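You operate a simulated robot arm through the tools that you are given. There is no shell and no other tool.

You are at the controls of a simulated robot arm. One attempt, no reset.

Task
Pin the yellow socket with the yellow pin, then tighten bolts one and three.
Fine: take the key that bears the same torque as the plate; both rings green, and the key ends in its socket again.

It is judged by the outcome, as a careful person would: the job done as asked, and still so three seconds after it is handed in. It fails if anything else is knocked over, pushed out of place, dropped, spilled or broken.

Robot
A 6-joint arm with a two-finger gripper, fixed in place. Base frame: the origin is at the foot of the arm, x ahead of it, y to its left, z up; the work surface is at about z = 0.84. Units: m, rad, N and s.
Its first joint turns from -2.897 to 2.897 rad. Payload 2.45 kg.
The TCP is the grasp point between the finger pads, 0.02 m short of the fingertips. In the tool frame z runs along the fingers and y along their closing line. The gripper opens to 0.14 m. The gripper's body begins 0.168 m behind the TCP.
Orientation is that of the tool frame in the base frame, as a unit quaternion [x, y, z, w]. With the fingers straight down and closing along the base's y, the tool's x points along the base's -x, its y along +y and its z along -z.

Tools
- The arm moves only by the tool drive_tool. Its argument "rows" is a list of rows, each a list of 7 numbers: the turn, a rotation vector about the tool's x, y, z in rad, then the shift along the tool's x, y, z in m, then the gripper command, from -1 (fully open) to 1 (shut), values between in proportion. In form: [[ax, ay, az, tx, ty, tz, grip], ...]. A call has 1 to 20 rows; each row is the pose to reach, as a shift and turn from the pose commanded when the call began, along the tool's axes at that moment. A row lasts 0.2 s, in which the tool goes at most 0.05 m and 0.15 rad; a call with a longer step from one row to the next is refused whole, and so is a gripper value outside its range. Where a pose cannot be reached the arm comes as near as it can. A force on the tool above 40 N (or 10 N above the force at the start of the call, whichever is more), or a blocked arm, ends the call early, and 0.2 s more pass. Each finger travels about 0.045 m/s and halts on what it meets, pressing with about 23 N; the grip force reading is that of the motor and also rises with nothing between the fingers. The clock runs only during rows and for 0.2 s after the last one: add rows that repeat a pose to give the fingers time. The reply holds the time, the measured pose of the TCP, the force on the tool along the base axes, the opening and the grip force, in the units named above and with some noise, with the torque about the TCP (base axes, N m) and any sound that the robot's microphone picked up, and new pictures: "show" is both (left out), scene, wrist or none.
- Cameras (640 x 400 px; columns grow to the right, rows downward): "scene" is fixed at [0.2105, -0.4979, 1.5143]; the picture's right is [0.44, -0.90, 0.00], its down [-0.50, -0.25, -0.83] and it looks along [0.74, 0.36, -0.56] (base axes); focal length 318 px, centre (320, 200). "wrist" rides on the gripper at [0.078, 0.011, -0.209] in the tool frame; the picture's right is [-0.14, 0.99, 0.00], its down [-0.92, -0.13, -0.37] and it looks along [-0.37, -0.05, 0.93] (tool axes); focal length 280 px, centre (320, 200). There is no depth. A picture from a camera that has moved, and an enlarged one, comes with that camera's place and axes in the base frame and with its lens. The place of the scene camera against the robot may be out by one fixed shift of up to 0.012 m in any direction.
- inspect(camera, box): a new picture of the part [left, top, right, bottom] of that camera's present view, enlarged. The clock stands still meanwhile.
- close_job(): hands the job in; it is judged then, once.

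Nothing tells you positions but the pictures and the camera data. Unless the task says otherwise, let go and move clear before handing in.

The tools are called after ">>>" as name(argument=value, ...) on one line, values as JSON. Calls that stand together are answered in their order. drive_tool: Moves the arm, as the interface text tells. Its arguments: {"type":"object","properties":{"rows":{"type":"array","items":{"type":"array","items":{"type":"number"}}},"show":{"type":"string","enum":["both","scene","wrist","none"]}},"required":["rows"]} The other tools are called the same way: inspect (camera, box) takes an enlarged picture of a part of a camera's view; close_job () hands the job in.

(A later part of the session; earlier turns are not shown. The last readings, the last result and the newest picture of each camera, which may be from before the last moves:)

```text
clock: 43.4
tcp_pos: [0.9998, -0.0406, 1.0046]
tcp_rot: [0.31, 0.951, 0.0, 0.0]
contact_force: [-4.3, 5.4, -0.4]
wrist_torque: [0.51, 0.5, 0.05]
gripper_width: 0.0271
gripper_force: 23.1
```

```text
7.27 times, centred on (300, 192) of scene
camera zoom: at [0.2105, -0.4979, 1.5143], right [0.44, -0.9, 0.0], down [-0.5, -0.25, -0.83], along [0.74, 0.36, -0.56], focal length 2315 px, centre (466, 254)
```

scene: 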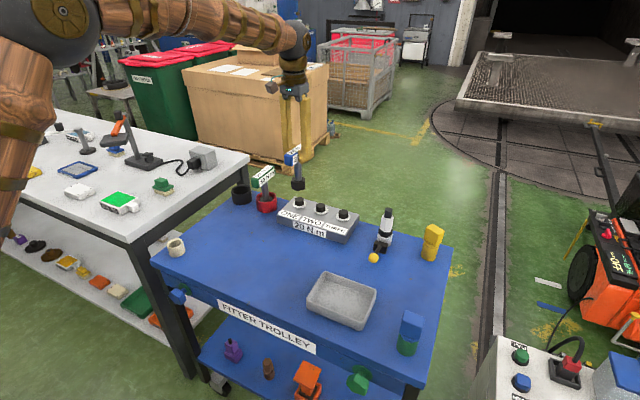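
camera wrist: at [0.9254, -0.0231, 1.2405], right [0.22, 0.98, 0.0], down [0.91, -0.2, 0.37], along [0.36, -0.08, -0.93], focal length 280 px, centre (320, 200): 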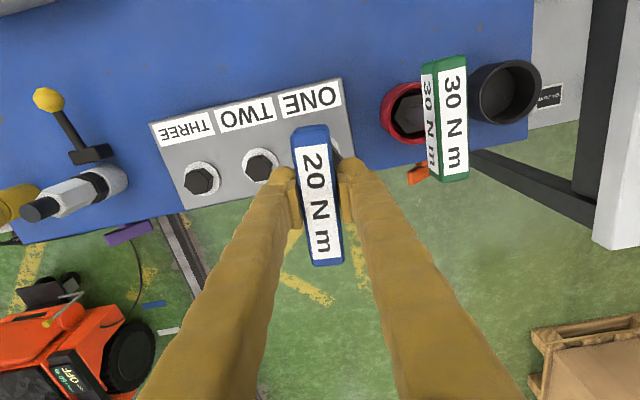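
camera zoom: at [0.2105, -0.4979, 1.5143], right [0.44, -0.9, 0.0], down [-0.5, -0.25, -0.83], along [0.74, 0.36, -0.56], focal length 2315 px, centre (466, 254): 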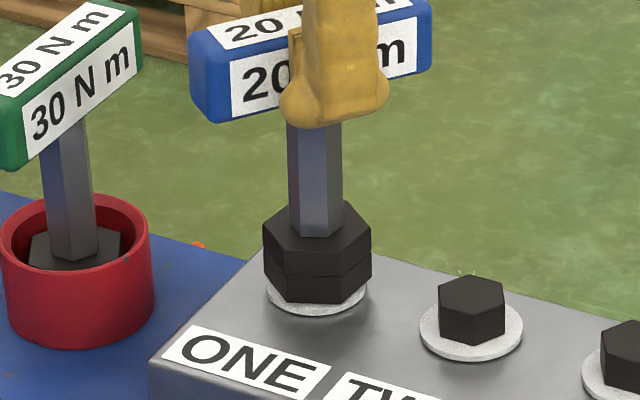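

It turns freely; small side force says the key axis sits a few mm ahead of the TCP. I continue turning about the key axis, compensating.

>>> drive_tool(rows=[[0, 0, 0.0, 0.0009, 0.0008, 0, 1], [0, 0, 0.07, 0.0009, 0.001, 0, 1], [0, 0, 0.14, 0.0009, 0.0012, 0, 1], [0, 0, 0.21, 0.0008, 0.0013, 0, 1], [0, 0, 0.28, 0.0008, 0.0015, 0, 1], [0, 0, 0.35, 0.0008, 0.0017, 0, 1]], show="none")

>>> inspect(camera="scene", box=[275, 165, 325, 220])

```text
clock: 44.8
tcp_pos: [1.0019, -0.038, 1.0053]
tcp_rot: [0.471, 0.882, 0.0, 0.0]
contact_force: [-0.2, 0.3, -3.1]
wrist_torque: [0.01, 0.03, -0.01]
gripper_width: 0.0269
gripper_force: 22.8
```

```text
7.27 times, centred on (300, 192) of scene
camera zoom: at [0.2105, -0.4979, 1.5143], right [0.44, -0.9, 0.0], down [-0.5, -0.25, -0.83], along [0.74, 0.36, -0.56], focal length 2315 px, centre (466, 254)
```

zoom: 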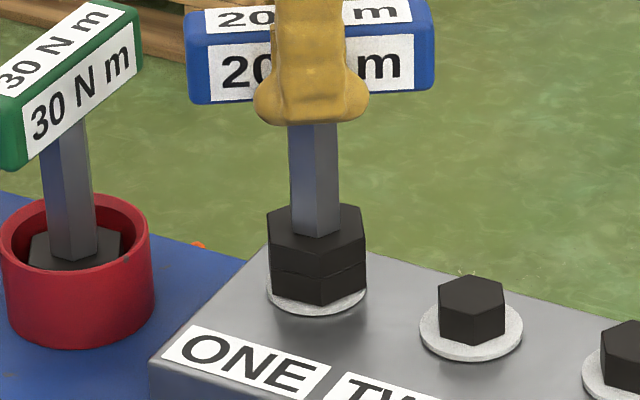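

Side force gone; turned ~0.9 rad with no resistance so far. Continue.

>>> drive_tool(rows=[[0, 0, 0.08, 0, 0.0002, 0, 1], [0, 0, 0.16, 0, 0.0004, 0, 1], [0, 0, 0.24, -0.0001, 0.0006, 0, 1], [0, 0, 0.32, -0.0001, 0.0008, 0, 1], [0, 0, 0.4, -0.0002, 0.001, 0, 1], [0, 0, 0.48, -0.0003, 0.0012, 0, 1]], show="none")

>>> inspect(camera="scene", box=[275, 165, 325, 220])

```text
clock: 46.2
tcp_pos: [1.0015, -0.0376, 1.0055]
tcp_rot: [0.668, 0.744, 0.0, 0.0]
contact_force: [-2.2, 0.7, -4.3]
wrist_torque: [0.05, 0.14, -0.02]
gripper_width: 0.0272
gripper_force: 22.9
```

```text
7.27 times, centred on (300, 192) of scene
camera zoom: at [0.2105, -0.4979, 1.5143], right [0.44, -0.9, 0.0], down [-0.5, -0.25, -0.83], along [0.74, 0.36, -0.56], focal length 2315 px, centre (466, 254)
```

zoom: 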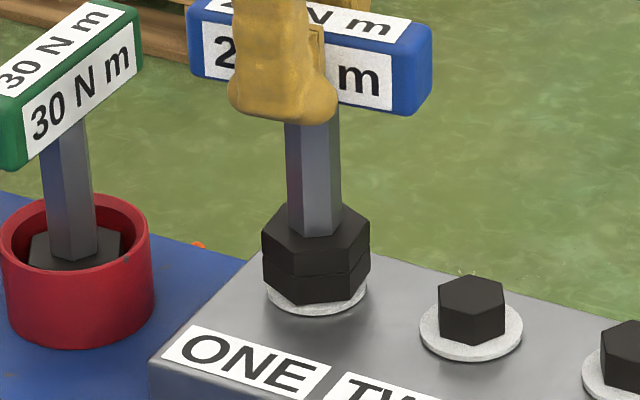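

Still free to turn at ~1.4 rad. I keep turning, watching torque and sound.

>>> drive_tool(rows=[[0, 0, 0.08, 0.0002, 0.0002, 0, 1], [0, 0, 0.16, 0.0002, 0.0004, 0, 1], [0, 0, 0.24, 0.0001, 0.0006, 0, 1], [0, 0, 0.32, 0.0001, 0.0008, 0, 1], [0, 0, 0.4, 0, 0.001, 0, 1], [0, 0, 0.48, -0.0001, 0.0012, 0, 1]], show="none")

>>> inspect(camera="scene", box=[275, 165, 325, 220])

```text
clock: 47.6
tcp_pos: [1.0034, -0.037, 1.0043]
tcp_rot: [0.825, 0.565, 0.0, 0.0]
contact_force: [-1.6, 0.6, -3.2]
wrist_torque: [0.01, 0.14, -0.01]
gripper_width: 0.027
gripper_force: 23.2
```

```text
7.27 times, centred on (300, 192) of scene
camera zoom: at [0.2105, -0.4979, 1.5143], right [0.44, -0.9, 0.0], down [-0.5, -0.25, -0.83], along [0.74, 0.36, -0.56], focal length 2315 px, centre (466, 254)
```

zoom: 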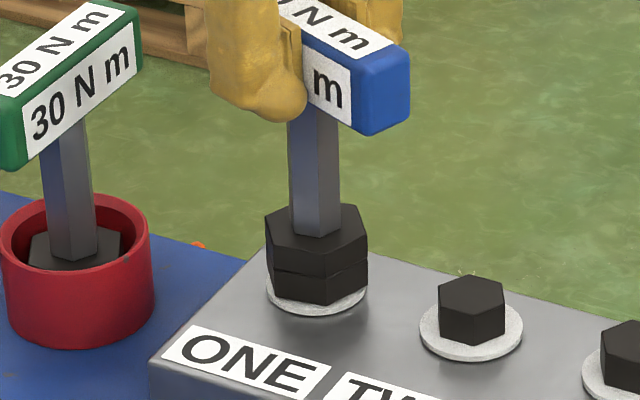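

>>> drive_tool(rows=[[0, 0, 0.08, 0.0002, 0.0002, 0, 1], [0, 0, 0.16, 0.0002, 0.0004, 0, 1], [0, 0, 0.24, 0.0001, 0.0006, 0, 1], [0, 0, 0.32, 0.0001, 0.0008, 0, 1], [0, 0, 0.4, 0, 0.001, 0, 1], [0, 0, 0.48, -0.0001, 0.0012, 0, 1]], show="none")

>>> inspect(camera="scene", box=[275, 165, 325, 220])

```text
clock: 49.0
tcp_pos: [1.004, -0.038, 1.0049]
tcp_rot: [0.936, 0.353, 0.001, 0.0]
contact_force: [-5.5, -3.3, -0.9]
wrist_torque: [-0.42, 0.56, 0.03]
gripper_width: 0.0269
gripper_force: 23.1
```

```text
7.27 times, centred on (300, 192) of scene
camera zoom: at [0.2105, -0.4979, 1.5143], right [0.44, -0.9, 0.0], down [-0.5, -0.25, -0.83], along [0.74, 0.36, -0.56], focal length 2315 px, centre (466, 254)
```

zoom: 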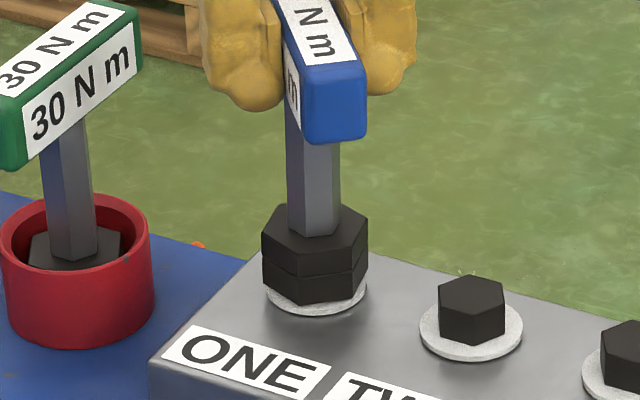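

>>> drive_tool(rows=[[0, 0, 0.04, -0.0009, 0.0, 0, 1], [0, 0, 0.12, -0.0009, 0.0002, 0, 1], [0, 0, 0.2, -0.0009, 0.0004, 0, 1], [0, 0, 0.28, -0.001, 0.0006, 0, 1], [0, 0, 0.36, -0.001, 0.0008, 0, 1], [0, 0, 0.44, -0.0011, 0.001, 0, 1]], show="both")

>>> inspect(camera="scene", box=[275, 165, 325, 220])

```text
clock: 50.4
tcp_pos: [1.0043, -0.0401, 1.0048]
tcp_rot: [0.99, 0.141, 0.0, 0.0]
contact_force: [-6.0, 4.0, 2.7]
wrist_torque: [-0.01, 0.61, 0.06]
gripper_width: 0.0271
gripper_force: 23.1
camera wrist: at [1.0814, -0.0285, 1.2152], right [0.14, -0.99, 0.0], down [-0.92, -0.13, 0.37], along [-0.36, -0.05, -0.93], focal length 280 px, centre (320, 200)
```

scene: 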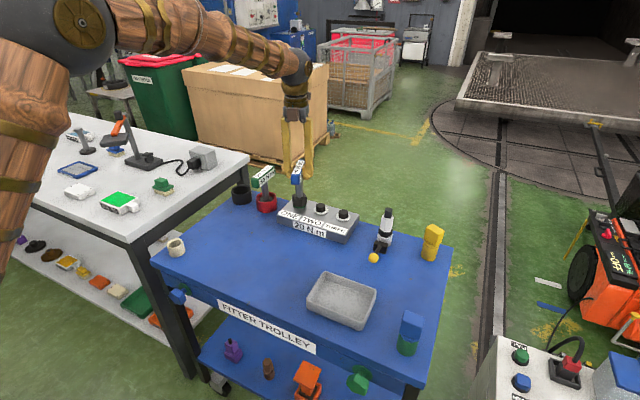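
wrist: 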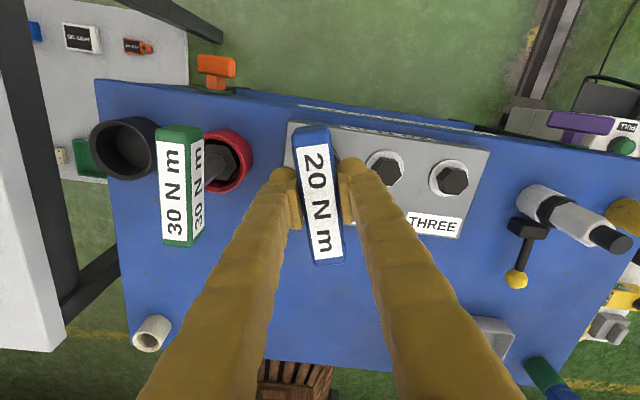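

```text
7.27 times, centred on (300, 192) of scene
camera zoom: at [0.2105, -0.4979, 1.5143], right [0.44, -0.9, 0.0], down [-0.5, -0.25, -0.83], along [0.74, 0.36, -0.56], focal length 2315 px, centre (466, 254)
```

zoom: 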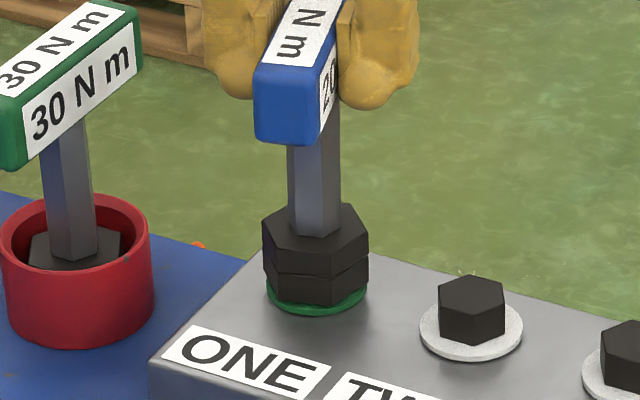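

Bolt ONE's ring has turned green. I stop turning, relieve side force, and lift the key straight off.

>>> drive_tool(rows=[[0, 0, 0, -0.0004, -0.0006, 0, 1], [0, 0, 0, -0.0004, -0.0006, -0.01, 1], [0, 0, 0, -0.0004, -0.0006, -0.02, 1], [0, 0, 0, -0.0004, -0.0006, -0.04, 1], [0, 0, 0, -0.0004, -0.0006, -0.07, 1], [0, 0, 0, -0.0004, -0.0006, -0.1, 1], [0, 0, 0, -0.0004, -0.0006, -0.12, 1]], show="both")

>>> inspect(camera="scene", box=[260, 130, 360, 240])

```text
clock: 52.0
tcp_pos: [1.0027, -0.0386, 1.1258]
tcp_rot: [0.99, 0.139, 0.0, -0.001]
contact_force: [0.9, 0.1, -2.6]
wrist_torque: [-0.01, 0.03, 0.01]
gripper_width: 0.0271
gripper_force: 23.0
camera wrist: at [1.0806, -0.0273, 1.3353], right [0.14, -0.99, 0.0], down [-0.92, -0.13, 0.37], along [-0.36, -0.05, -0.93], focal length 280 px, centre (320, 200)
```

scene: 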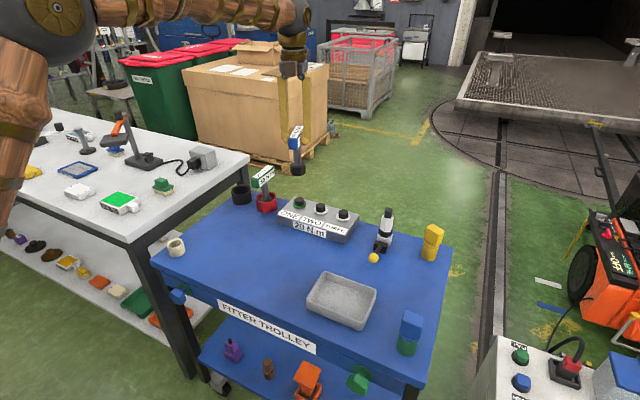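
wrist: 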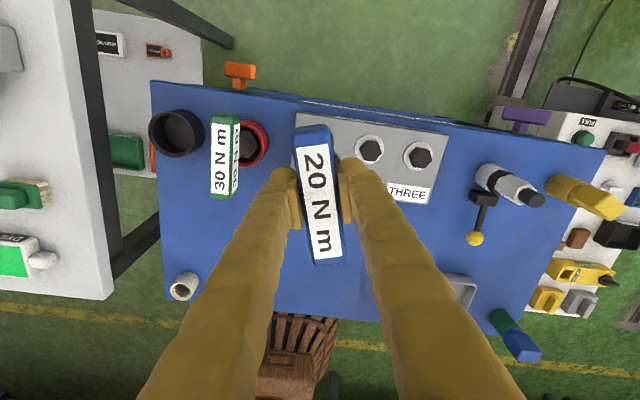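

```text
3.64 times, centred on (310, 185) of scene
camera zoom: at [0.2105, -0.4979, 1.5143], right [0.44, -0.9, 0.0], down [-0.5, -0.25, -0.83], along [0.74, 0.36, -0.56], focal length 1158 px, centre (356, 254)
```

zoom: 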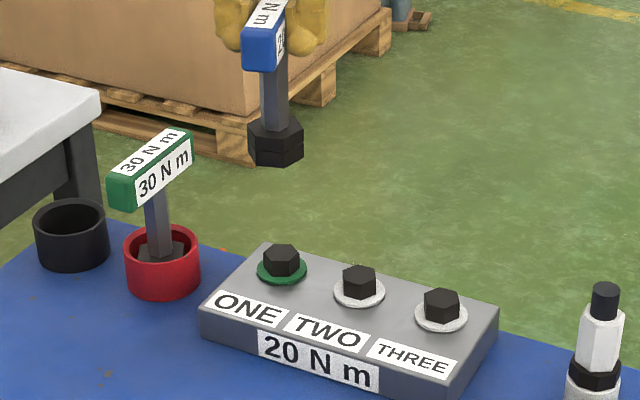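

Bolt ONE is done, its ring stays green. Now I unwind the wrist in the air while moving over to bolt THREE.

>>> drive_tool(rows=[[0, 0, -0.14, -0.0026, 0.0088, 0, 1], [0, 0, -0.28, -0.0051, 0.0176, 0, 1], [0, 0, -0.42, -0.0077, 0.0264, 0, 1], [0, 0, -0.56, -0.0102, 0.0352, 0, 1], [0, 0, -0.7, -0.0128, 0.0441, 0, 1], [0, 0, -0.84, -0.0153, 0.0529, 0, 1], [0, 0, -0.98, -0.0179, 0.0617, 0, 1], [0, 0, -1.12, -0.0204, 0.0705, 0, 1], [0, 0, -1.26, -0.023, 0.0793, 0, 1], [0, 0, -1.4, -0.0255, 0.0881, 0, 1], [0, 0, -1.54, -0.0281, 0.0969, 0, 1], [0, 0, -1.68, -0.0306, 0.1057, 0, 1], [0, 0, -1.82, -0.0332, 0.1145, 0, 1], [0, 0, -1.96, -0.0357, 0.1234, 0, 1], [0, 0, -2.1, -0.0383, 0.1322, 0, 1], [0, 0, -2.24, -0.0408, 0.141, 0, 1], [0, 0, -2.38, -0.0434, 0.1498, 0, 1], [0, 0, -2.52, -0.0459, 0.1586, 0, 1], [0, 0, -2.66, -0.0459, 0.1586, 0, 1], [0, 0, -2.8, -0.0459, 0.1586, 0, 1]], show="none")

>>> drive_tool(rows=[[0, 0, -0.14, 0, 0, 0, 1], [0, 0, -0.28, 0, 0, 0, 1], [0, 0, -0.42, 0, 0, 0, 1], [0, 0, -0.56, 0, 0, 0, 1], [0, 0, -0.7, 0, 0, 0, 1], [0, 0, -0.84, 0, 0, 0, 1], [0, 0, -0.98, 0, 0, 0, 1], [0, 0, -1.107, 0, 0, 0, 1], [0, 0, -1.107, 0, 0, 0, 1], [0, 0, -1.107, 0, 0, 0, 1]])

>>> inspect(camera="scene", box=[290, 130, 390, 240])

>>> inspect(camera="wrist", box=[220, 60, 420, 190])

```text
clock: 56.2
tcp_pos: [1.0033, -0.204, 1.1236]
tcp_rot: [0.029, 1.0, 0.001, 0.0]
contact_force: [0.2, 0.6, -2.8]
wrist_torque: [-0.02, 0.01, 0.02]
gripper_width: 0.0272
gripper_force: 23.6
```

```text
clock: 58.4
tcp_pos: [1.0039, -0.2051, 1.1256]
tcp_rot: [-0.5, 0.866, 0.0, 0.0]
contact_force: [-0.5, 0.0, -2.6]
wrist_torque: [0.01, 0.0, 0.02]
gripper_width: 0.0272
gripper_force: 23.2
camera wrist: at [0.9545, -0.2671, 1.3353], right [-0.79, 0.61, 0.0], down [0.57, 0.73, 0.37], along [0.23, 0.29, -0.93], focal length 280 px, centre (320, 200)
```

scene: 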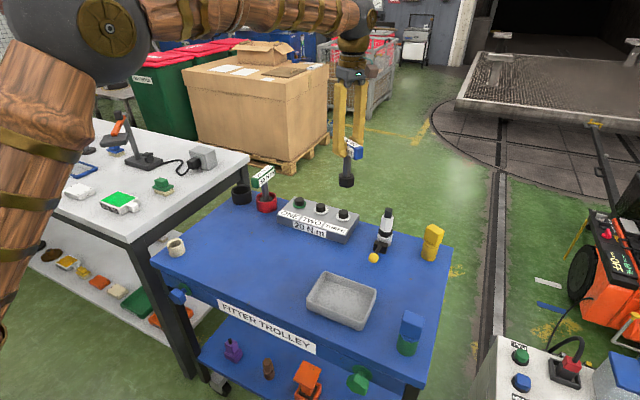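
wrist: 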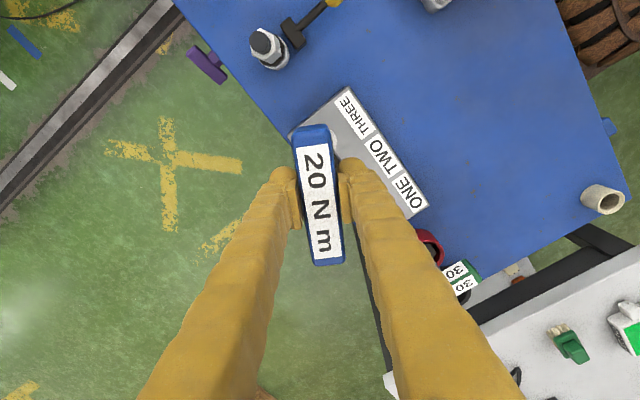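

```text
3.64 times, centred on (340, 185) of scene
camera zoom: at [0.2105, -0.4979, 1.5143], right [0.44, -0.9, 0.0], down [-0.5, -0.25, -0.83], along [0.74, 0.36, -0.56], focal length 1158 px, centre (247, 254)
```

zoom: 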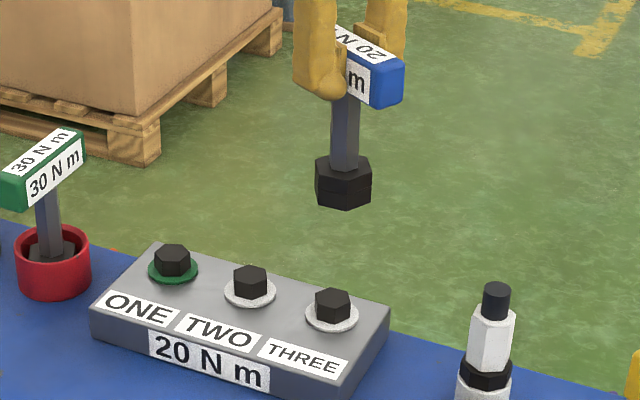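

```text
3.08 times, centred on (320, 125) of wrist
camera zoom: at [0.9545, -0.2671, 1.3353], right [-0.79, 0.61, 0.0], down [0.57, 0.73, 0.37], along [0.23, 0.29, -0.93], focal length 863 px, centre (320, 431)
```

zoom: 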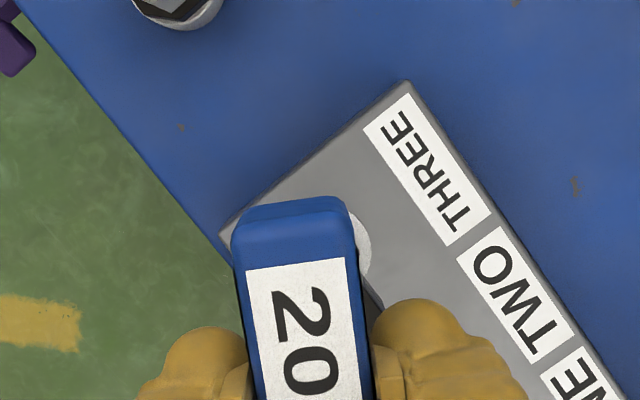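

Yaw is now -60°, giving ample turning range. I lower to just above bolt THREE and check alignment in the scene view.

>>> drive_tool(rows=[[0, 0, 0, 0.0018, 0.0015, 0.03, 1], [0, 0, 0, 0.0018, 0.0015, 0.06, 1], [0, 0, 0, 0.0018, 0.0015, 0.08, 1], [0, 0, 0, 0.0018, 0.0015, 0.09, 1], [0, 0, 0, 0.0018, 0.0015, 0.09, 1]], show="wrist")

>>> inspect(camera="scene", box=[315, 175, 365, 230])

```text
clock: 59.6
tcp_pos: [1.0015, -0.2049, 1.0342]
tcp_rot: [-0.5, 0.866, 0.0, 0.0]
contact_force: [-0.7, -0.4, -2.8]
wrist_torque: [-0.02, 0.0, 0.03]
gripper_width: 0.0273
gripper_force: 23.3
camera wrist: at [0.9523, -0.268, 1.2453], right [-0.79, 0.61, 0.0], down [0.57, 0.73, 0.37], along [0.23, 0.29, -0.93], focal length 280 px, centre (320, 200)
```

wrist: 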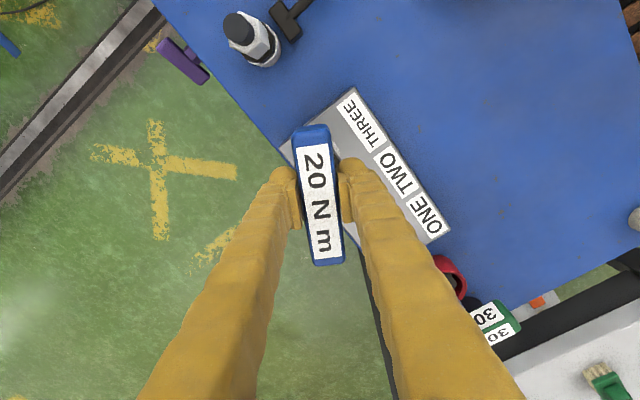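

```text
7.27 times, centred on (340, 202) of scene
camera zoom: at [0.2105, -0.4979, 1.5143], right [0.44, -0.9, 0.0], down [-0.5, -0.25, -0.83], along [0.74, 0.36, -0.56], focal length 2315 px, centre (174, 182)
```

zoom: 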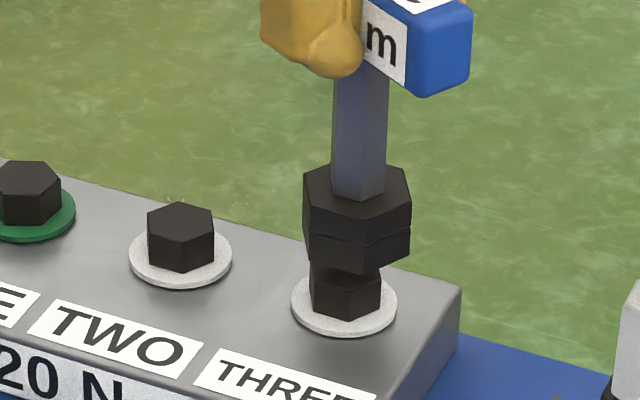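

>>> inspect(camera="scene", box=[330, 195, 358, 222])

```text
14.81 times, centred on (344, 208) of scene
camera zoom: at [0.2105, -0.4979, 1.5143], right [0.44, -0.9, 0.0], down [-0.5, -0.25, -0.83], along [0.74, 0.36, -0.56], focal length 4716 px, centre (-36, 74)
```

zoom: 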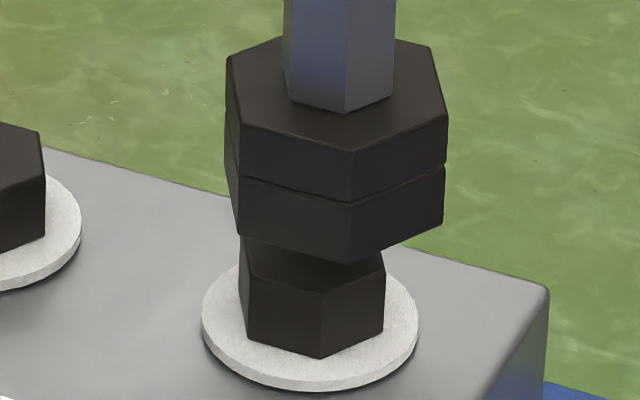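

The key is ~3.5 mm right of bolt THREE's axis; hex orientation matches. I correct and lower to the head.

>>> drive_tool(rows=[[0, 0, 0, -0.0006, 0.0015, 0.0, 1], [0, 0, 0, -0.0012, 0.003, 0.0, 1], [0, 0, 0, -0.0012, 0.003, 0.004, 1], [0, 0, 0, -0.0012, 0.003, 0.008, 1], [0, 0, 0, -0.0012, 0.003, 0.01, 1]], show="none")

>>> inspect(camera="scene", box=[330, 195, 358, 222])

```text
clock: 60.8
tcp_pos: [1.0001, -0.2025, 1.0247]
tcp_rot: [-0.5, 0.866, 0.0, 0.0]
contact_force: [0.4, 0.5, -2.6]
wrist_torque: [0.04, 0.01, -0.01]
gripper_width: 0.027
gripper_force: 23.0
```

```text
14.81 times, centred on (344, 208) of scene
camera zoom: at [0.2105, -0.4979, 1.5143], right [0.44, -0.9, 0.0], down [-0.5, -0.25, -0.83], along [0.74, 0.36, -0.56], focal length 4716 px, centre (-36, 74)
```

zoom: 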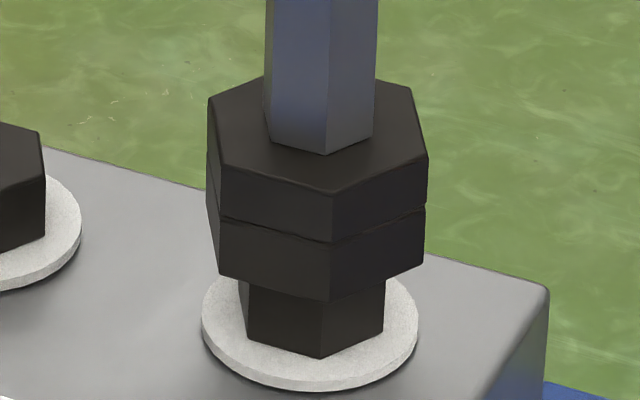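

Aligned now. Lowering over the head in small steps.

>>> drive_tool(rows=[[0, 0, 0, 0, 0, 0.003, 1], [0, 0, 0, 0, 0, 0.006, 1], [0, 0, 0, 0, 0, 0.009, 1], [0, 0, 0, 0, 0, 0.012, 1]], show="none")

>>> inspect(camera="scene", box=[330, 195, 358, 222])

```text
clock: 61.8
tcp_pos: [0.9997, -0.2042, 1.0134]
tcp_rot: [-0.5, 0.866, -0.001, 0.0]
contact_force: [-0.7, 0.7, -3.5]
wrist_torque: [-0.01, 0.0, -0.01]
gripper_width: 0.0271
gripper_force: 23.0
```

```text
14.81 times, centred on (344, 208) of scene
camera zoom: at [0.2105, -0.4979, 1.5143], right [0.44, -0.9, 0.0], down [-0.5, -0.25, -0.83], along [0.74, 0.36, -0.56], focal length 4716 px, centre (-36, 74)
```

zoom: 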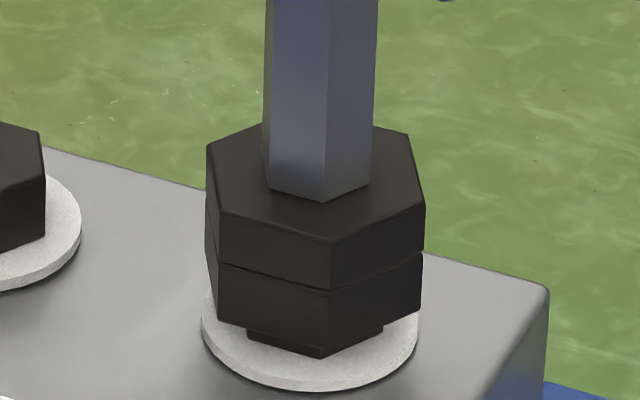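

>>> drive_tool(rows=[[0, 0, 0, 0, 0, 0.003, 1], [0, 0, 0, 0, 0, 0.006, 1], [0, 0, 0, 0, 0, 0.0085, 1]], show="none")

>>> inspect(camera="scene", box=[330, 195, 358, 222])

```text
clock: 62.6
tcp_pos: [0.9997, -0.2034, 1.004]
tcp_rot: [-0.5, 0.866, 0.0, 0.001]
contact_force: [-0.3, -0.9, 5.1]
wrist_torque: [0.04, 0.16, 0.02]
gripper_width: 0.027
gripper_force: 23.0
```

```text
14.81 times, centred on (344, 208) of scene
camera zoom: at [0.2105, -0.4979, 1.5143], right [0.44, -0.9, 0.0], down [-0.5, -0.25, -0.83], along [0.74, 0.36, -0.56], focal length 4716 px, centre (-36, 74)
```

zoom: 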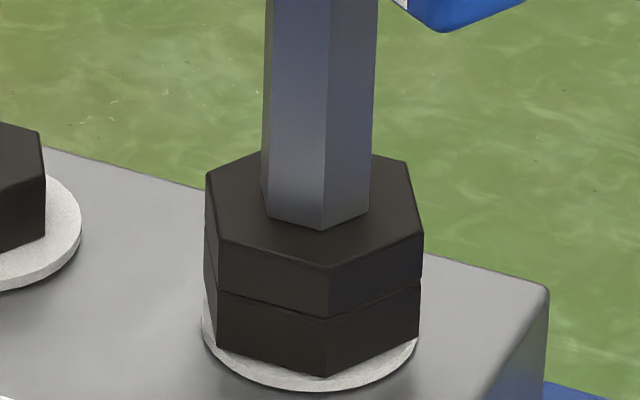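

Seated on THREE the same way. Turning clockwise about the key axis.

>>> drive_tool(rows=[[0, 0, 0.08, 0, 0.0002, -0.001, 1], [0, 0, 0.16, 0, 0.0003, -0.001, 1], [0, 0, 0.24, -0.0001, 0.0005, -0.001, 1], [0, 0, 0.32, -0.0001, 0.0006, -0.001, 1], [0, 0, 0.4, -0.0002, 0.0008, -0.001, 1], [0, 0, 0.48, -0.0002, 0.0009, -0.001, 1], [0, 0, 0.56, -0.0003, 0.0011, -0.001, 1], [0, 0, 0.64, -0.0004, 0.0012, -0.001, 1]], show="none")

>>> inspect(camera="scene", box=[315, 175, 365, 230])

```text
clock: 64.4
tcp_pos: [0.9971, -0.2011, 1.0058]
tcp_rot: [-0.203, 0.979, -0.001, 0.0]
contact_force: [5.7, 2.8, -5.3]
wrist_torque: [0.29, -0.59, 0.0]
gripper_width: 0.0269
gripper_force: 22.7
```

```text
7.27 times, centred on (340, 202) of scene
camera zoom: at [0.2105, -0.4979, 1.5143], right [0.44, -0.9, 0.0], down [-0.5, -0.25, -0.83], along [0.74, 0.36, -0.56], focal length 2315 px, centre (174, 182)
```

zoom: 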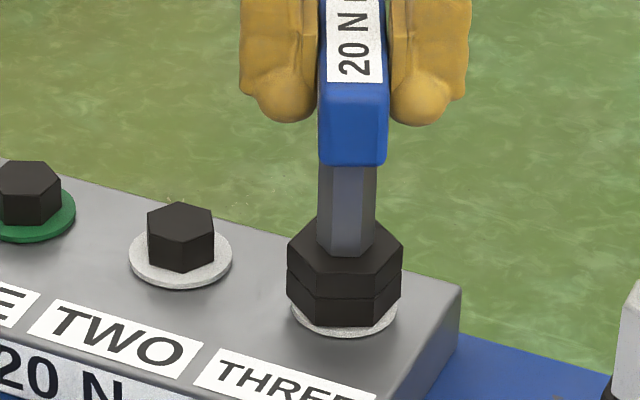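

>>> drive_tool(rows=[[0, 0, 0.02, -0.0012, 0, 0, 1], [0, 0, 0.1, -0.0012, 0.0002, 0, 1], [0, 0, 0.18, -0.0012, 0.0004, 0, 1], [0, 0, 0.26, -0.0013, 0.0005, 0, 1], [0, 0, 0.34, -0.0013, 0.0007, 0, 1], [0, 0, 0.42, -0.0014, 0.0008, 0, 1], [0, 0, 0.5, -0.0014, 0.001, 0, 1], [0, 0, 0.58, -0.0015, 0.0011, 0, 1]], show="none")

>>> inspect(camera="scene", box=[315, 175, 365, 230])

```text
clock: 66.2
tcp_pos: [0.9999, -0.1999, 1.006]
tcp_rot: [0.088, 0.996, 0.0, 0.001]
contact_force: [1.9, -1.2, -3.6]
wrist_torque: [-0.07, -0.16, 0.01]
gripper_width: 0.0274
gripper_force: 23.2
```

```text
7.27 times, centred on (340, 202) of scene
camera zoom: at [0.2105, -0.4979, 1.5143], right [0.44, -0.9, 0.0], down [-0.5, -0.25, -0.83], along [0.74, 0.36, -0.56], focal length 2315 px, centre (174, 182)
```

zoom: 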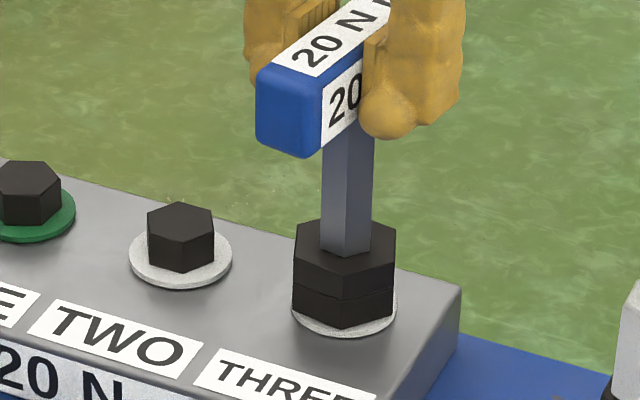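

>>> drive_tool(rows=[[0, 0, 0.08, -0.0003, 0.0001, 0, 1], [0, 0, 0.16, -0.0003, 0.0002, 0, 1], [0, 0, 0.24, -0.0004, 0.0004, 0, 1], [0, 0, 0.32, -0.0004, 0.0005, 0, 1], [0, 0, 0.4, -0.0005, 0.0006, 0, 1], [0, 0, 0.48, -0.0005, 0.0008, 0, 1], [0, 0, 0.56, -0.0006, 0.001, 0, 1], [0, 0, 0.64, -0.0007, 0.0011, 0, 1]], show="none")

>>> inspect(camera="scene", box=[315, 175, 365, 230])

```text
clock: 68.0
tcp_pos: [1.0002, -0.1998, 1.0055]
tcp_rot: [0.395, 0.918, 0.0, 0.0]
contact_force: [1.7, -3.0, 0.9]
wrist_torque: [-0.26, -0.29, 0.03]
gripper_width: 0.0273
gripper_force: 22.7
```

```text
7.27 times, centred on (340, 202) of scene
camera zoom: at [0.2105, -0.4979, 1.5143], right [0.44, -0.9, 0.0], down [-0.5, -0.25, -0.83], along [0.74, 0.36, -0.56], focal length 2315 px, centre (174, 182)
```

zoom: 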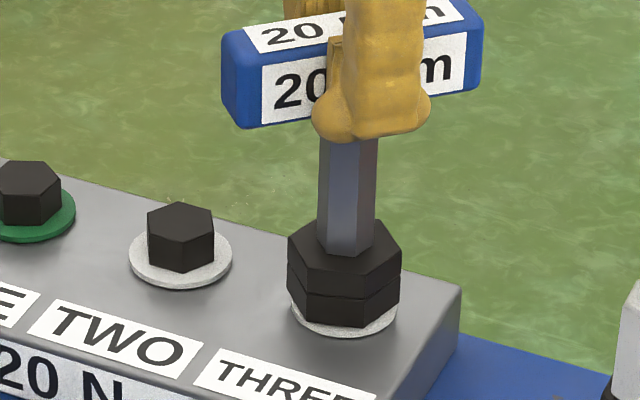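

>>> drive_tool(rows=[[0, 0, 0.08, -0.0004, 0.0, 0, 1], [0, 0, 0.16, -0.0004, 0.0002, 0, 1], [0, 0, 0.24, -0.0005, 0.0003, 0, 1], [0, 0, 0.32, -0.0005, 0.0005, 0, 1], [0, 0, 0.4, -0.0006, 0.0006, 0, 1], [0, 0, 0.48, -0.0006, 0.0008, 0, 1], [0, 0, 0.54, -0.0006, 0.0009, 0, 1]], show="none")

>>> inspect(camera="scene", box=[315, 175, 365, 230])

```text
clock: 69.6
tcp_pos: [1.0025, -0.2008, 1.005]
tcp_rot: [0.627, 0.779, 0.0, 0.0]
contact_force: [1.3, -7.5, -4.1]
wrist_torque: [-0.63, -0.18, -0.02]
gripper_width: 0.027
gripper_force: 22.9
```

```text
7.27 times, centred on (340, 202) of scene
camera zoom: at [0.2105, -0.4979, 1.5143], right [0.44, -0.9, 0.0], down [-0.5, -0.25, -0.83], along [0.74, 0.36, -0.56], focal length 2315 px, centre (174, 182)
```

zoom: 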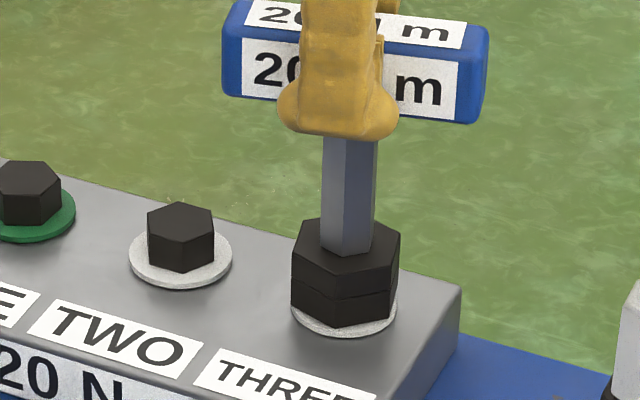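

>>> drive_tool(rows=[[0, 0, 0.02, -0.001, -0.0001, 0, 1], [0, 0, 0.08, -0.001, 0.0, 0, 1], [0, 0, 0.14, -0.001, 0.0001, 0, 1], [0, 0, 0.2, -0.001, 0.0002, 0, 1]], show="none")

>>> inspect(camera="scene", box=[315, 175, 365, 230])

```text
clock: 70.6
tcp_pos: [1.0022, -0.1996, 1.0057]
tcp_rot: [0.701, 0.713, -0.001, 0.0]
contact_force: [0.1, 5.6, -3.4]
wrist_torque: [0.71, 0.05, 0.01]
gripper_width: 0.0272
gripper_force: 22.8
```

```text
7.27 times, centred on (340, 202) of scene
camera zoom: at [0.2105, -0.4979, 1.5143], right [0.44, -0.9, 0.0], down [-0.5, -0.25, -0.83], along [0.74, 0.36, -0.56], focal length 2315 px, centre (174, 182)
```

zoom: 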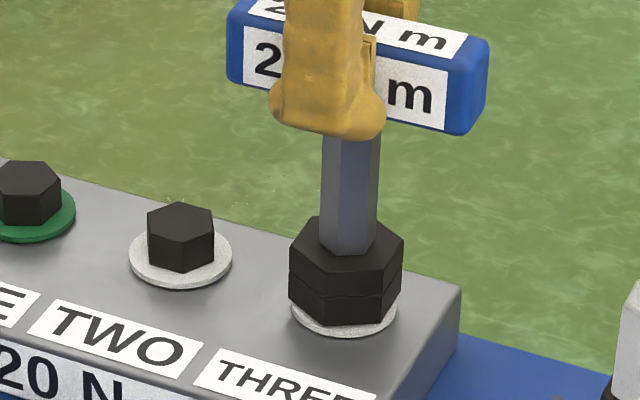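

>>> drive_tool(rows=[[0, 0, 0.05, 0.0006, 0.0001, 0, 1], [0, 0, 0.1, 0.0006, 0.0002, 0, 1], [0, 0, 0.15, 0.0006, 0.0003, 0, 1]], show="none")

>>> inspect(camera="scene", box=[315, 175, 365, 230])

```text
clock: 71.4
tcp_pos: [1.0009, -0.1997, 1.0064]
tcp_rot: [0.752, 0.659, 0.0, 0.0]
contact_force: [0.6, -4.9, -5.9]
wrist_torque: [-0.4, -0.11, 0.04]
gripper_width: 0.027
gripper_force: 23.2
```

```text
7.27 times, centred on (340, 202) of scene
camera zoom: at [0.2105, -0.4979, 1.5143], right [0.44, -0.9, 0.0], down [-0.5, -0.25, -0.83], along [0.74, 0.36, -0.56], focal length 2315 px, centre (174, 182)
```

zoom: 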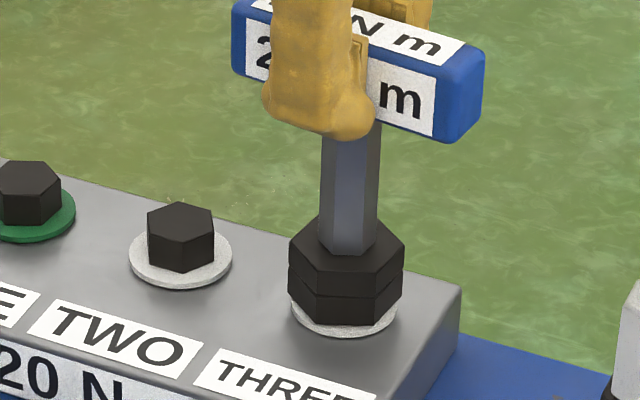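

>>> drive_tool(rows=[[0, 0, 0.05, -0.0003, 0.0001, 0.0005, 1], [0, 0, 0.1, -0.0003, 0.0002, 0.0005, 1], [0, 0, 0.15, -0.0003, 0.0003, 0.0005, 1], [0, 0, 0.2, -0.0003, 0.0004, 0.0005, 1]], show="none")

>>> inspect(camera="scene", box=[315, 175, 365, 230])

```text
clock: 72.4
tcp_pos: [1.0027, -0.1991, 1.0056]
tcp_rot: [0.814, 0.58, 0.0, 0.001]
contact_force: [-2.3, -7.5, 6.1]
wrist_torque: [-0.55, 0.16, -0.01]
gripper_width: 0.0272
gripper_force: 23.2
```

```text
7.27 times, centred on (340, 202) of scene
camera zoom: at [0.2105, -0.4979, 1.5143], right [0.44, -0.9, 0.0], down [-0.5, -0.25, -0.83], along [0.74, 0.36, -0.56], focal length 2315 px, centre (174, 182)
```

zoom: 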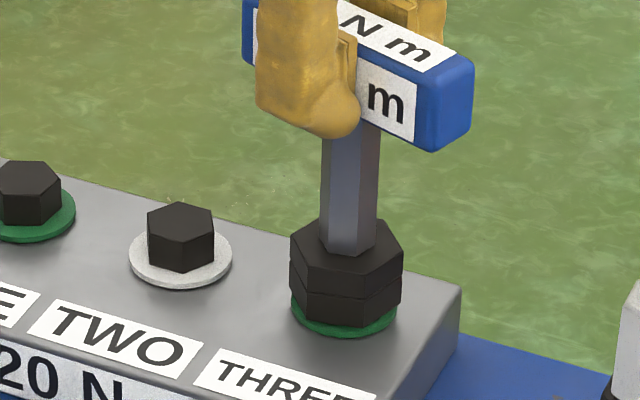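

Bolt THREE's ring is green too. I stop, relieve side force and lift off.

>>> drive_tool(rows=[[0, 0, 0, -0.0008, 0, 0, 1], [0, 0, 0, -0.0008, 0, -0.008, 1], [0, 0, 0, -0.0008, 0, -0.02, 1], [0, 0, 0, -0.0008, 0, -0.04, 1], [0, 0, 0, -0.0008, 0, -0.07, 1], [0, 0, 0, -0.0008, 0, -0.11, 1], [0, 0, 0, -0.0008, 0, -0.155, 1]], show="scene")

>>> inspect(camera="scene", box=[270, 130, 370, 240])

```text
clock: 74.0
tcp_pos: [1.0012, -0.2004, 1.1583]
tcp_rot: [0.814, 0.58, 0.0, -0.001]
contact_force: [0.7, 0.5, -3.1]
wrist_torque: [0.02, 0.02, 0.02]
gripper_width: 0.0272
gripper_force: 23.3
```

scene: 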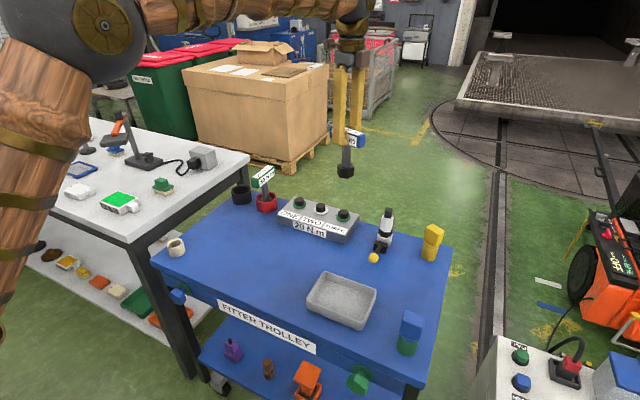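

```text
3.64 times, centred on (320, 185) of scene
camera zoom: at [0.2105, -0.4979, 1.5143], right [0.44, -0.9, 0.0], down [-0.5, -0.25, -0.83], along [0.74, 0.36, -0.56], focal length 1158 px, centre (320, 254)
```

zoom: 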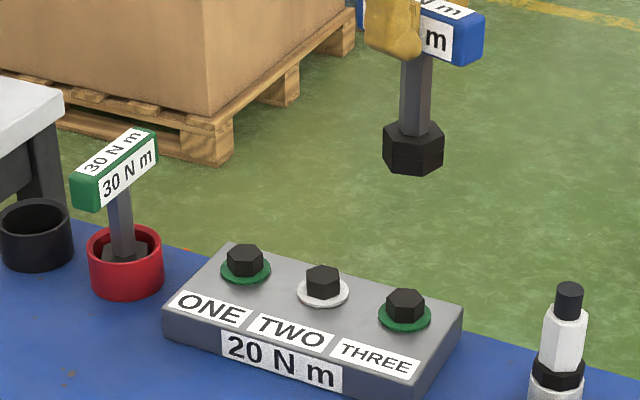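

Both rings are green. I unwind the wrist while carrying the key back above its black holder.

>>> drive_tool(rows=[[0, 0, -0.117, 0.0227, -0.0093, 0, 1], [0, 0, -0.234, 0.0454, -0.0186, 0, 1], [0, 0, -0.351, 0.0681, -0.0279, 0, 1], [0, 0, -0.468, 0.0908, -0.0373, 0, 1], [0, 0, -0.586, 0.1135, -0.0466, 0, 1], [0, 0, -0.703, 0.1362, -0.0559, 0, 1], [0, 0, -0.82, 0.1589, -0.0652, 0, 1], [0, 0, -0.937, 0.1816, -0.0745, 0, 1], [0, 0, -1.054, 0.2043, -0.0838, 0, 1], [0, 0, -1.171, 0.227, -0.0931, 0, 1], [0, 0, -1.288, 0.2497, -0.1024, 0, 1], [0, 0, -1.405, 0.2724, -0.1118, 0, 1], [0, 0, -1.523, 0.2951, -0.1211, 0, 1], [0, 0, -1.64, 0.3178, -0.1304, 0, 1], [0, 0, -1.757, 0.3405, -0.1397, 0, 1], [0, 0, -1.874, 0.3632, -0.149, 0, 1], [0, 0, -1.874, 0.3632, -0.149, 0, 1], [0, 0, -1.874, 0.3632, -0.149, 0, 1]])

>>> inspect(camera="scene", box=[215, 140, 285, 220])

>>> inspect(camera="wrist", box=[260, 70, 400, 170])

```text
clock: 77.8
tcp_pos: [0.9808, 0.1916, 1.16]
tcp_rot: [0.014, 1.0, 0.0, 0.0]
contact_force: [-0.7, -0.9, -3.9]
wrist_torque: [-0.04, 0.02, -0.02]
gripper_width: 0.0271
gripper_force: 23.2
camera wrist: at [0.9016, 0.2045, 1.3702], right [0.17, 0.99, 0.0], down [0.92, -0.15, 0.37], along [0.36, -0.06, -0.93], focal length 280 px, centre (320, 200)
```

scene: 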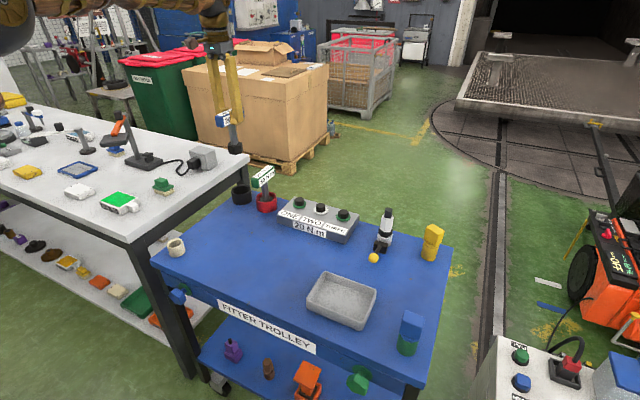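
wrist: 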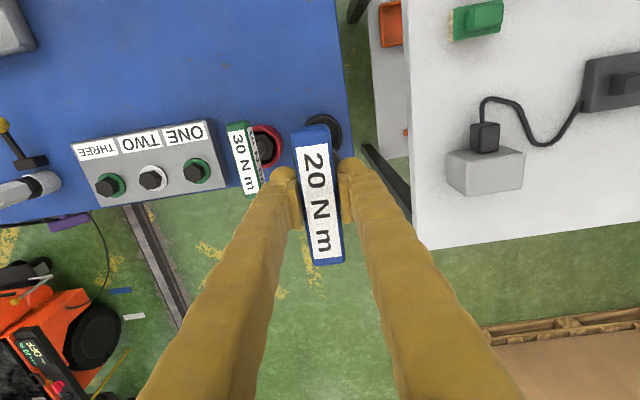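

```text
5.00 times, centred on (250, 180) of scene
camera zoom: at [0.2105, -0.4979, 1.5143], right [0.44, -0.9, 0.0], down [-0.5, -0.25, -0.83], along [0.74, 0.36, -0.56], focal length 1592 px, centre (670, 300)
```

zoom: 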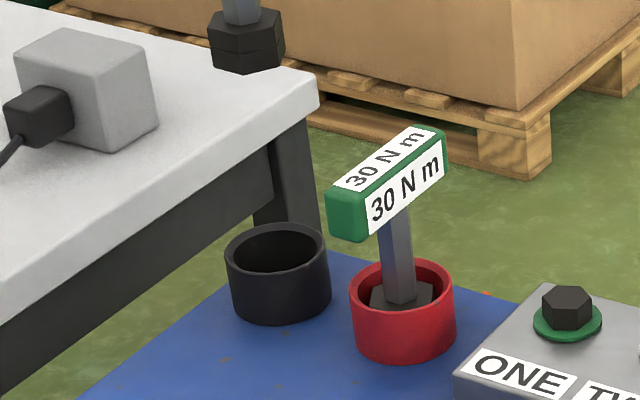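

```text
4.00 times, centred on (330, 120) of wrist
camera zoom: at [0.9016, 0.2045, 1.3702], right [0.17, 0.99, 0.0], down [0.92, -0.15, 0.37], along [0.36, -0.06, -0.93], focal length 1122 px, centre (280, 520)
```

zoom: 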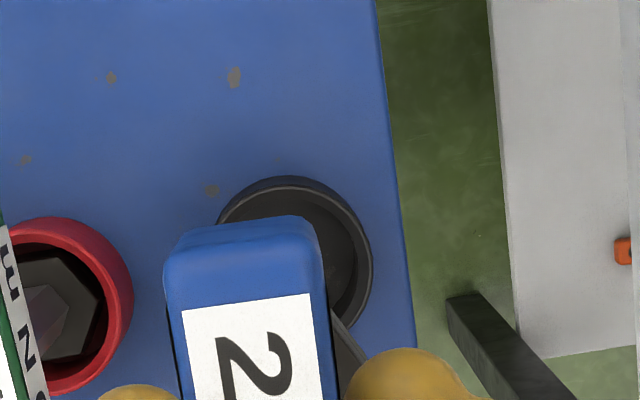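

The holder centre lies ~2.5 mm toward +y of the key. I correct and lower to just above the rim.

>>> drive_tool(rows=[[0, 0, 0, 0.0015, 0.002, 0.03, 1], [0, 0, 0, 0.0015, 0.002, 0.06, 1], [0, 0, 0, 0.0015, 0.002, 0.09, 1], [0, 0, 0, 0.0015, 0.002, 0.12, 1], [0, 0, 0, 0.0015, 0.002, 0.12, 1]], show="none")

>>> inspect(camera="scene", box=[215, 140, 285, 220])

```text
clock: 79.0
tcp_pos: [0.9785, 0.1935, 1.0377]
tcp_rot: [0.014, 1.0, -0.001, 0.0]
contact_force: [0.4, 0.7, -4.1]
wrist_torque: [0.0, 0.02, 0.0]
gripper_width: 0.0271
gripper_force: 23.0
```

```text
5.00 times, centred on (250, 180) of scene
camera zoom: at [0.2105, -0.4979, 1.5143], right [0.44, -0.9, 0.0], down [-0.5, -0.25, -0.83], along [0.74, 0.36, -0.56], focal length 1592 px, centre (670, 300)
```

zoom: 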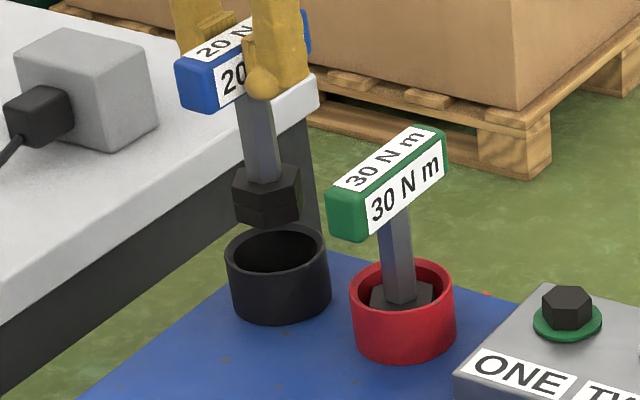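

>>> drive_tool(rows=[[0, 0, 0, -0.001, -0.002, 0.0, 1], [0, 0, 0, -0.001, -0.002, 0.012, 1], [0, 0, 0, -0.001, -0.002, 0.024, 1], [0, 0, 0, -0.001, -0.002, 0.036, 1]], show="none")

>>> inspect(camera="scene", box=[220, 150, 270, 210])

```text
clock: 80.0
tcp_pos: [0.9795, 0.1912, 1.0039]
tcp_rot: [0.014, 1.0, -0.001, 0.0]
contact_force: [0.0, -0.2, -3.6]
wrist_torque: [0.01, 0.0, 0.0]
gripper_width: 0.027
gripper_force: 23.3
```

```text
6.67 times, centred on (245, 180) of scene
camera zoom: at [0.2105, -0.4979, 1.5143], right [0.44, -0.9, 0.0], down [-0.5, -0.25, -0.83], along [0.74, 0.36, -0.56], focal length 2122 px, centre (820, 333)
```

zoom: 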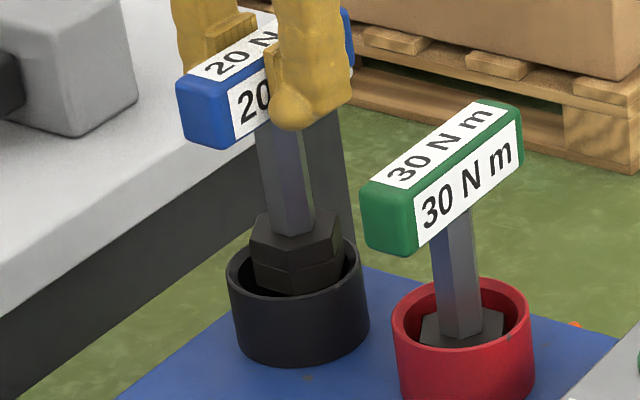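

The key's hex is entering the holder cleanly. Lowering to the floor of the holder.

>>> drive_tool(rows=[[0, 0, 0, 0, 0, 0.008, 1], [0, 0, 0, 0, 0, 0.016, 1], [0, 0, 0, 0, 0, 0.024, 1], [0, 0, 0, 0, 0, 0.03, 1], [0, 0, 0, 0, 0, 0.032, 1]], show="none")

>>> inspect(camera="scene", box=[220, 150, 270, 210])

```text
clock: 81.2
tcp_pos: [0.9792, 0.192, 0.9719]
tcp_rot: [0.014, 1.0, 0.0, 0.0]
contact_force: [0.3, 0.1, -3.2]
wrist_torque: [0.0, 0.02, -0.02]
gripper_width: 0.0274
gripper_force: 23.0
```

```text
6.67 times, centred on (245, 180) of scene
camera zoom: at [0.2105, -0.4979, 1.5143], right [0.44, -0.9, 0.0], down [-0.5, -0.25, -0.83], along [0.74, 0.36, -0.56], focal length 2122 px, centre (820, 333)
```

zoom: 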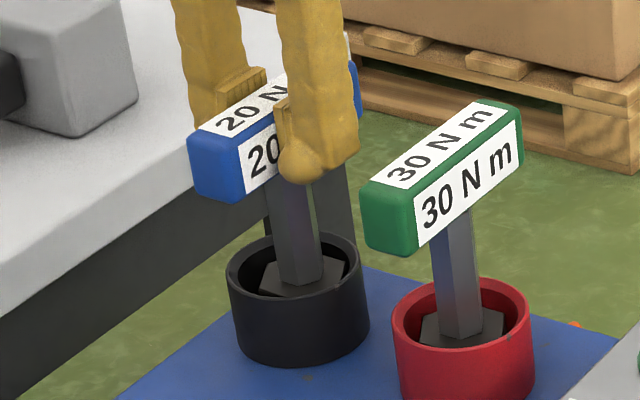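

>>> drive_tool(rows=[[0, 0, 0, 0, 0, 0.0015, 1], [0, 0, 0, 0, 0, 0.003, 1], [0, 0, 0, 0, 0, 0.0035, 1]], show="none")

```text
clock: 82.0
tcp_pos: [0.9787, 0.1916, 0.9693]
tcp_rot: [0.014, 1.0, -0.001, 0.001]
contact_force: [-1.0, -1.1, 14.3]
wrist_torque: [0.03, 0.45, -0.02]
gripper_width: 0.0268
gripper_force: 22.9
```

The key rests on the holder floor (z 0.969, as before). I relax and open the fingers.

>>> drive_tool(rows=[[0, 0, 0, 0, 0, -0.001, 1], [0, 0, 0, 0, 0, -0.001, 0.55], [0, 0, 0, 0, 0, -0.001, 0.4], [0, 0, 0, 0, 0, -0.001, 0.2], [0, 0, 0, 0, 0, -0.001, 0.0], [0, 0, 0, 0, 0, -0.001, 0.0], [0, 0, 0, 0, 0, -0.001, 0.0]], show="wrist")

>>> inspect(camera="scene", box=[220, 150, 270, 210])

```text
clock: 83.6
tcp_pos: [0.9783, 0.1914, 0.9693]
tcp_rot: [0.014, 1.0, 0.0, 0.0]
contact_force: [-0.5, -0.7, 0.1]
wrist_torque: [0.03, -0.01, 0.01]
gripper_width: 0.0698
gripper_force: 0.0
camera wrist: at [0.9009, 0.2044, 1.1796], right [0.17, 0.99, 0.0], down [0.92, -0.15, 0.37], along [0.36, -0.06, -0.93], focal length 280 px, centre (320, 200)
```

wrist: 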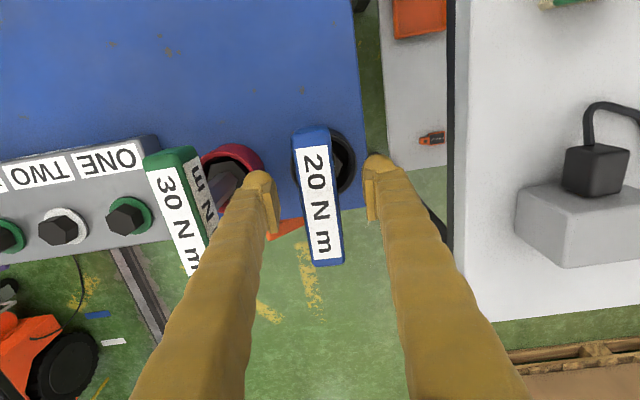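

```text
6.67 times, centred on (245, 180) of scene
camera zoom: at [0.2105, -0.4979, 1.5143], right [0.44, -0.9, 0.0], down [-0.5, -0.25, -0.83], along [0.74, 0.36, -0.56], focal length 2122 px, centre (820, 333)
```

zoom: 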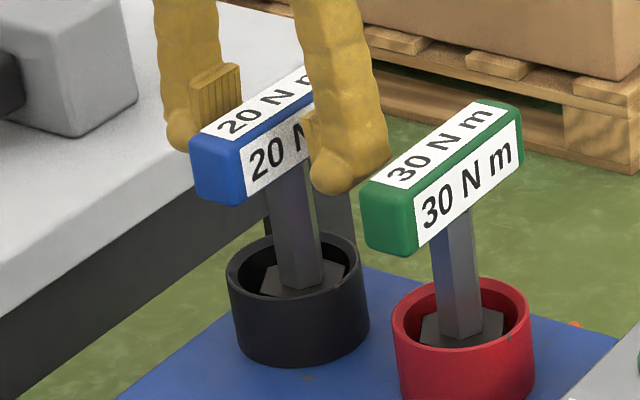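

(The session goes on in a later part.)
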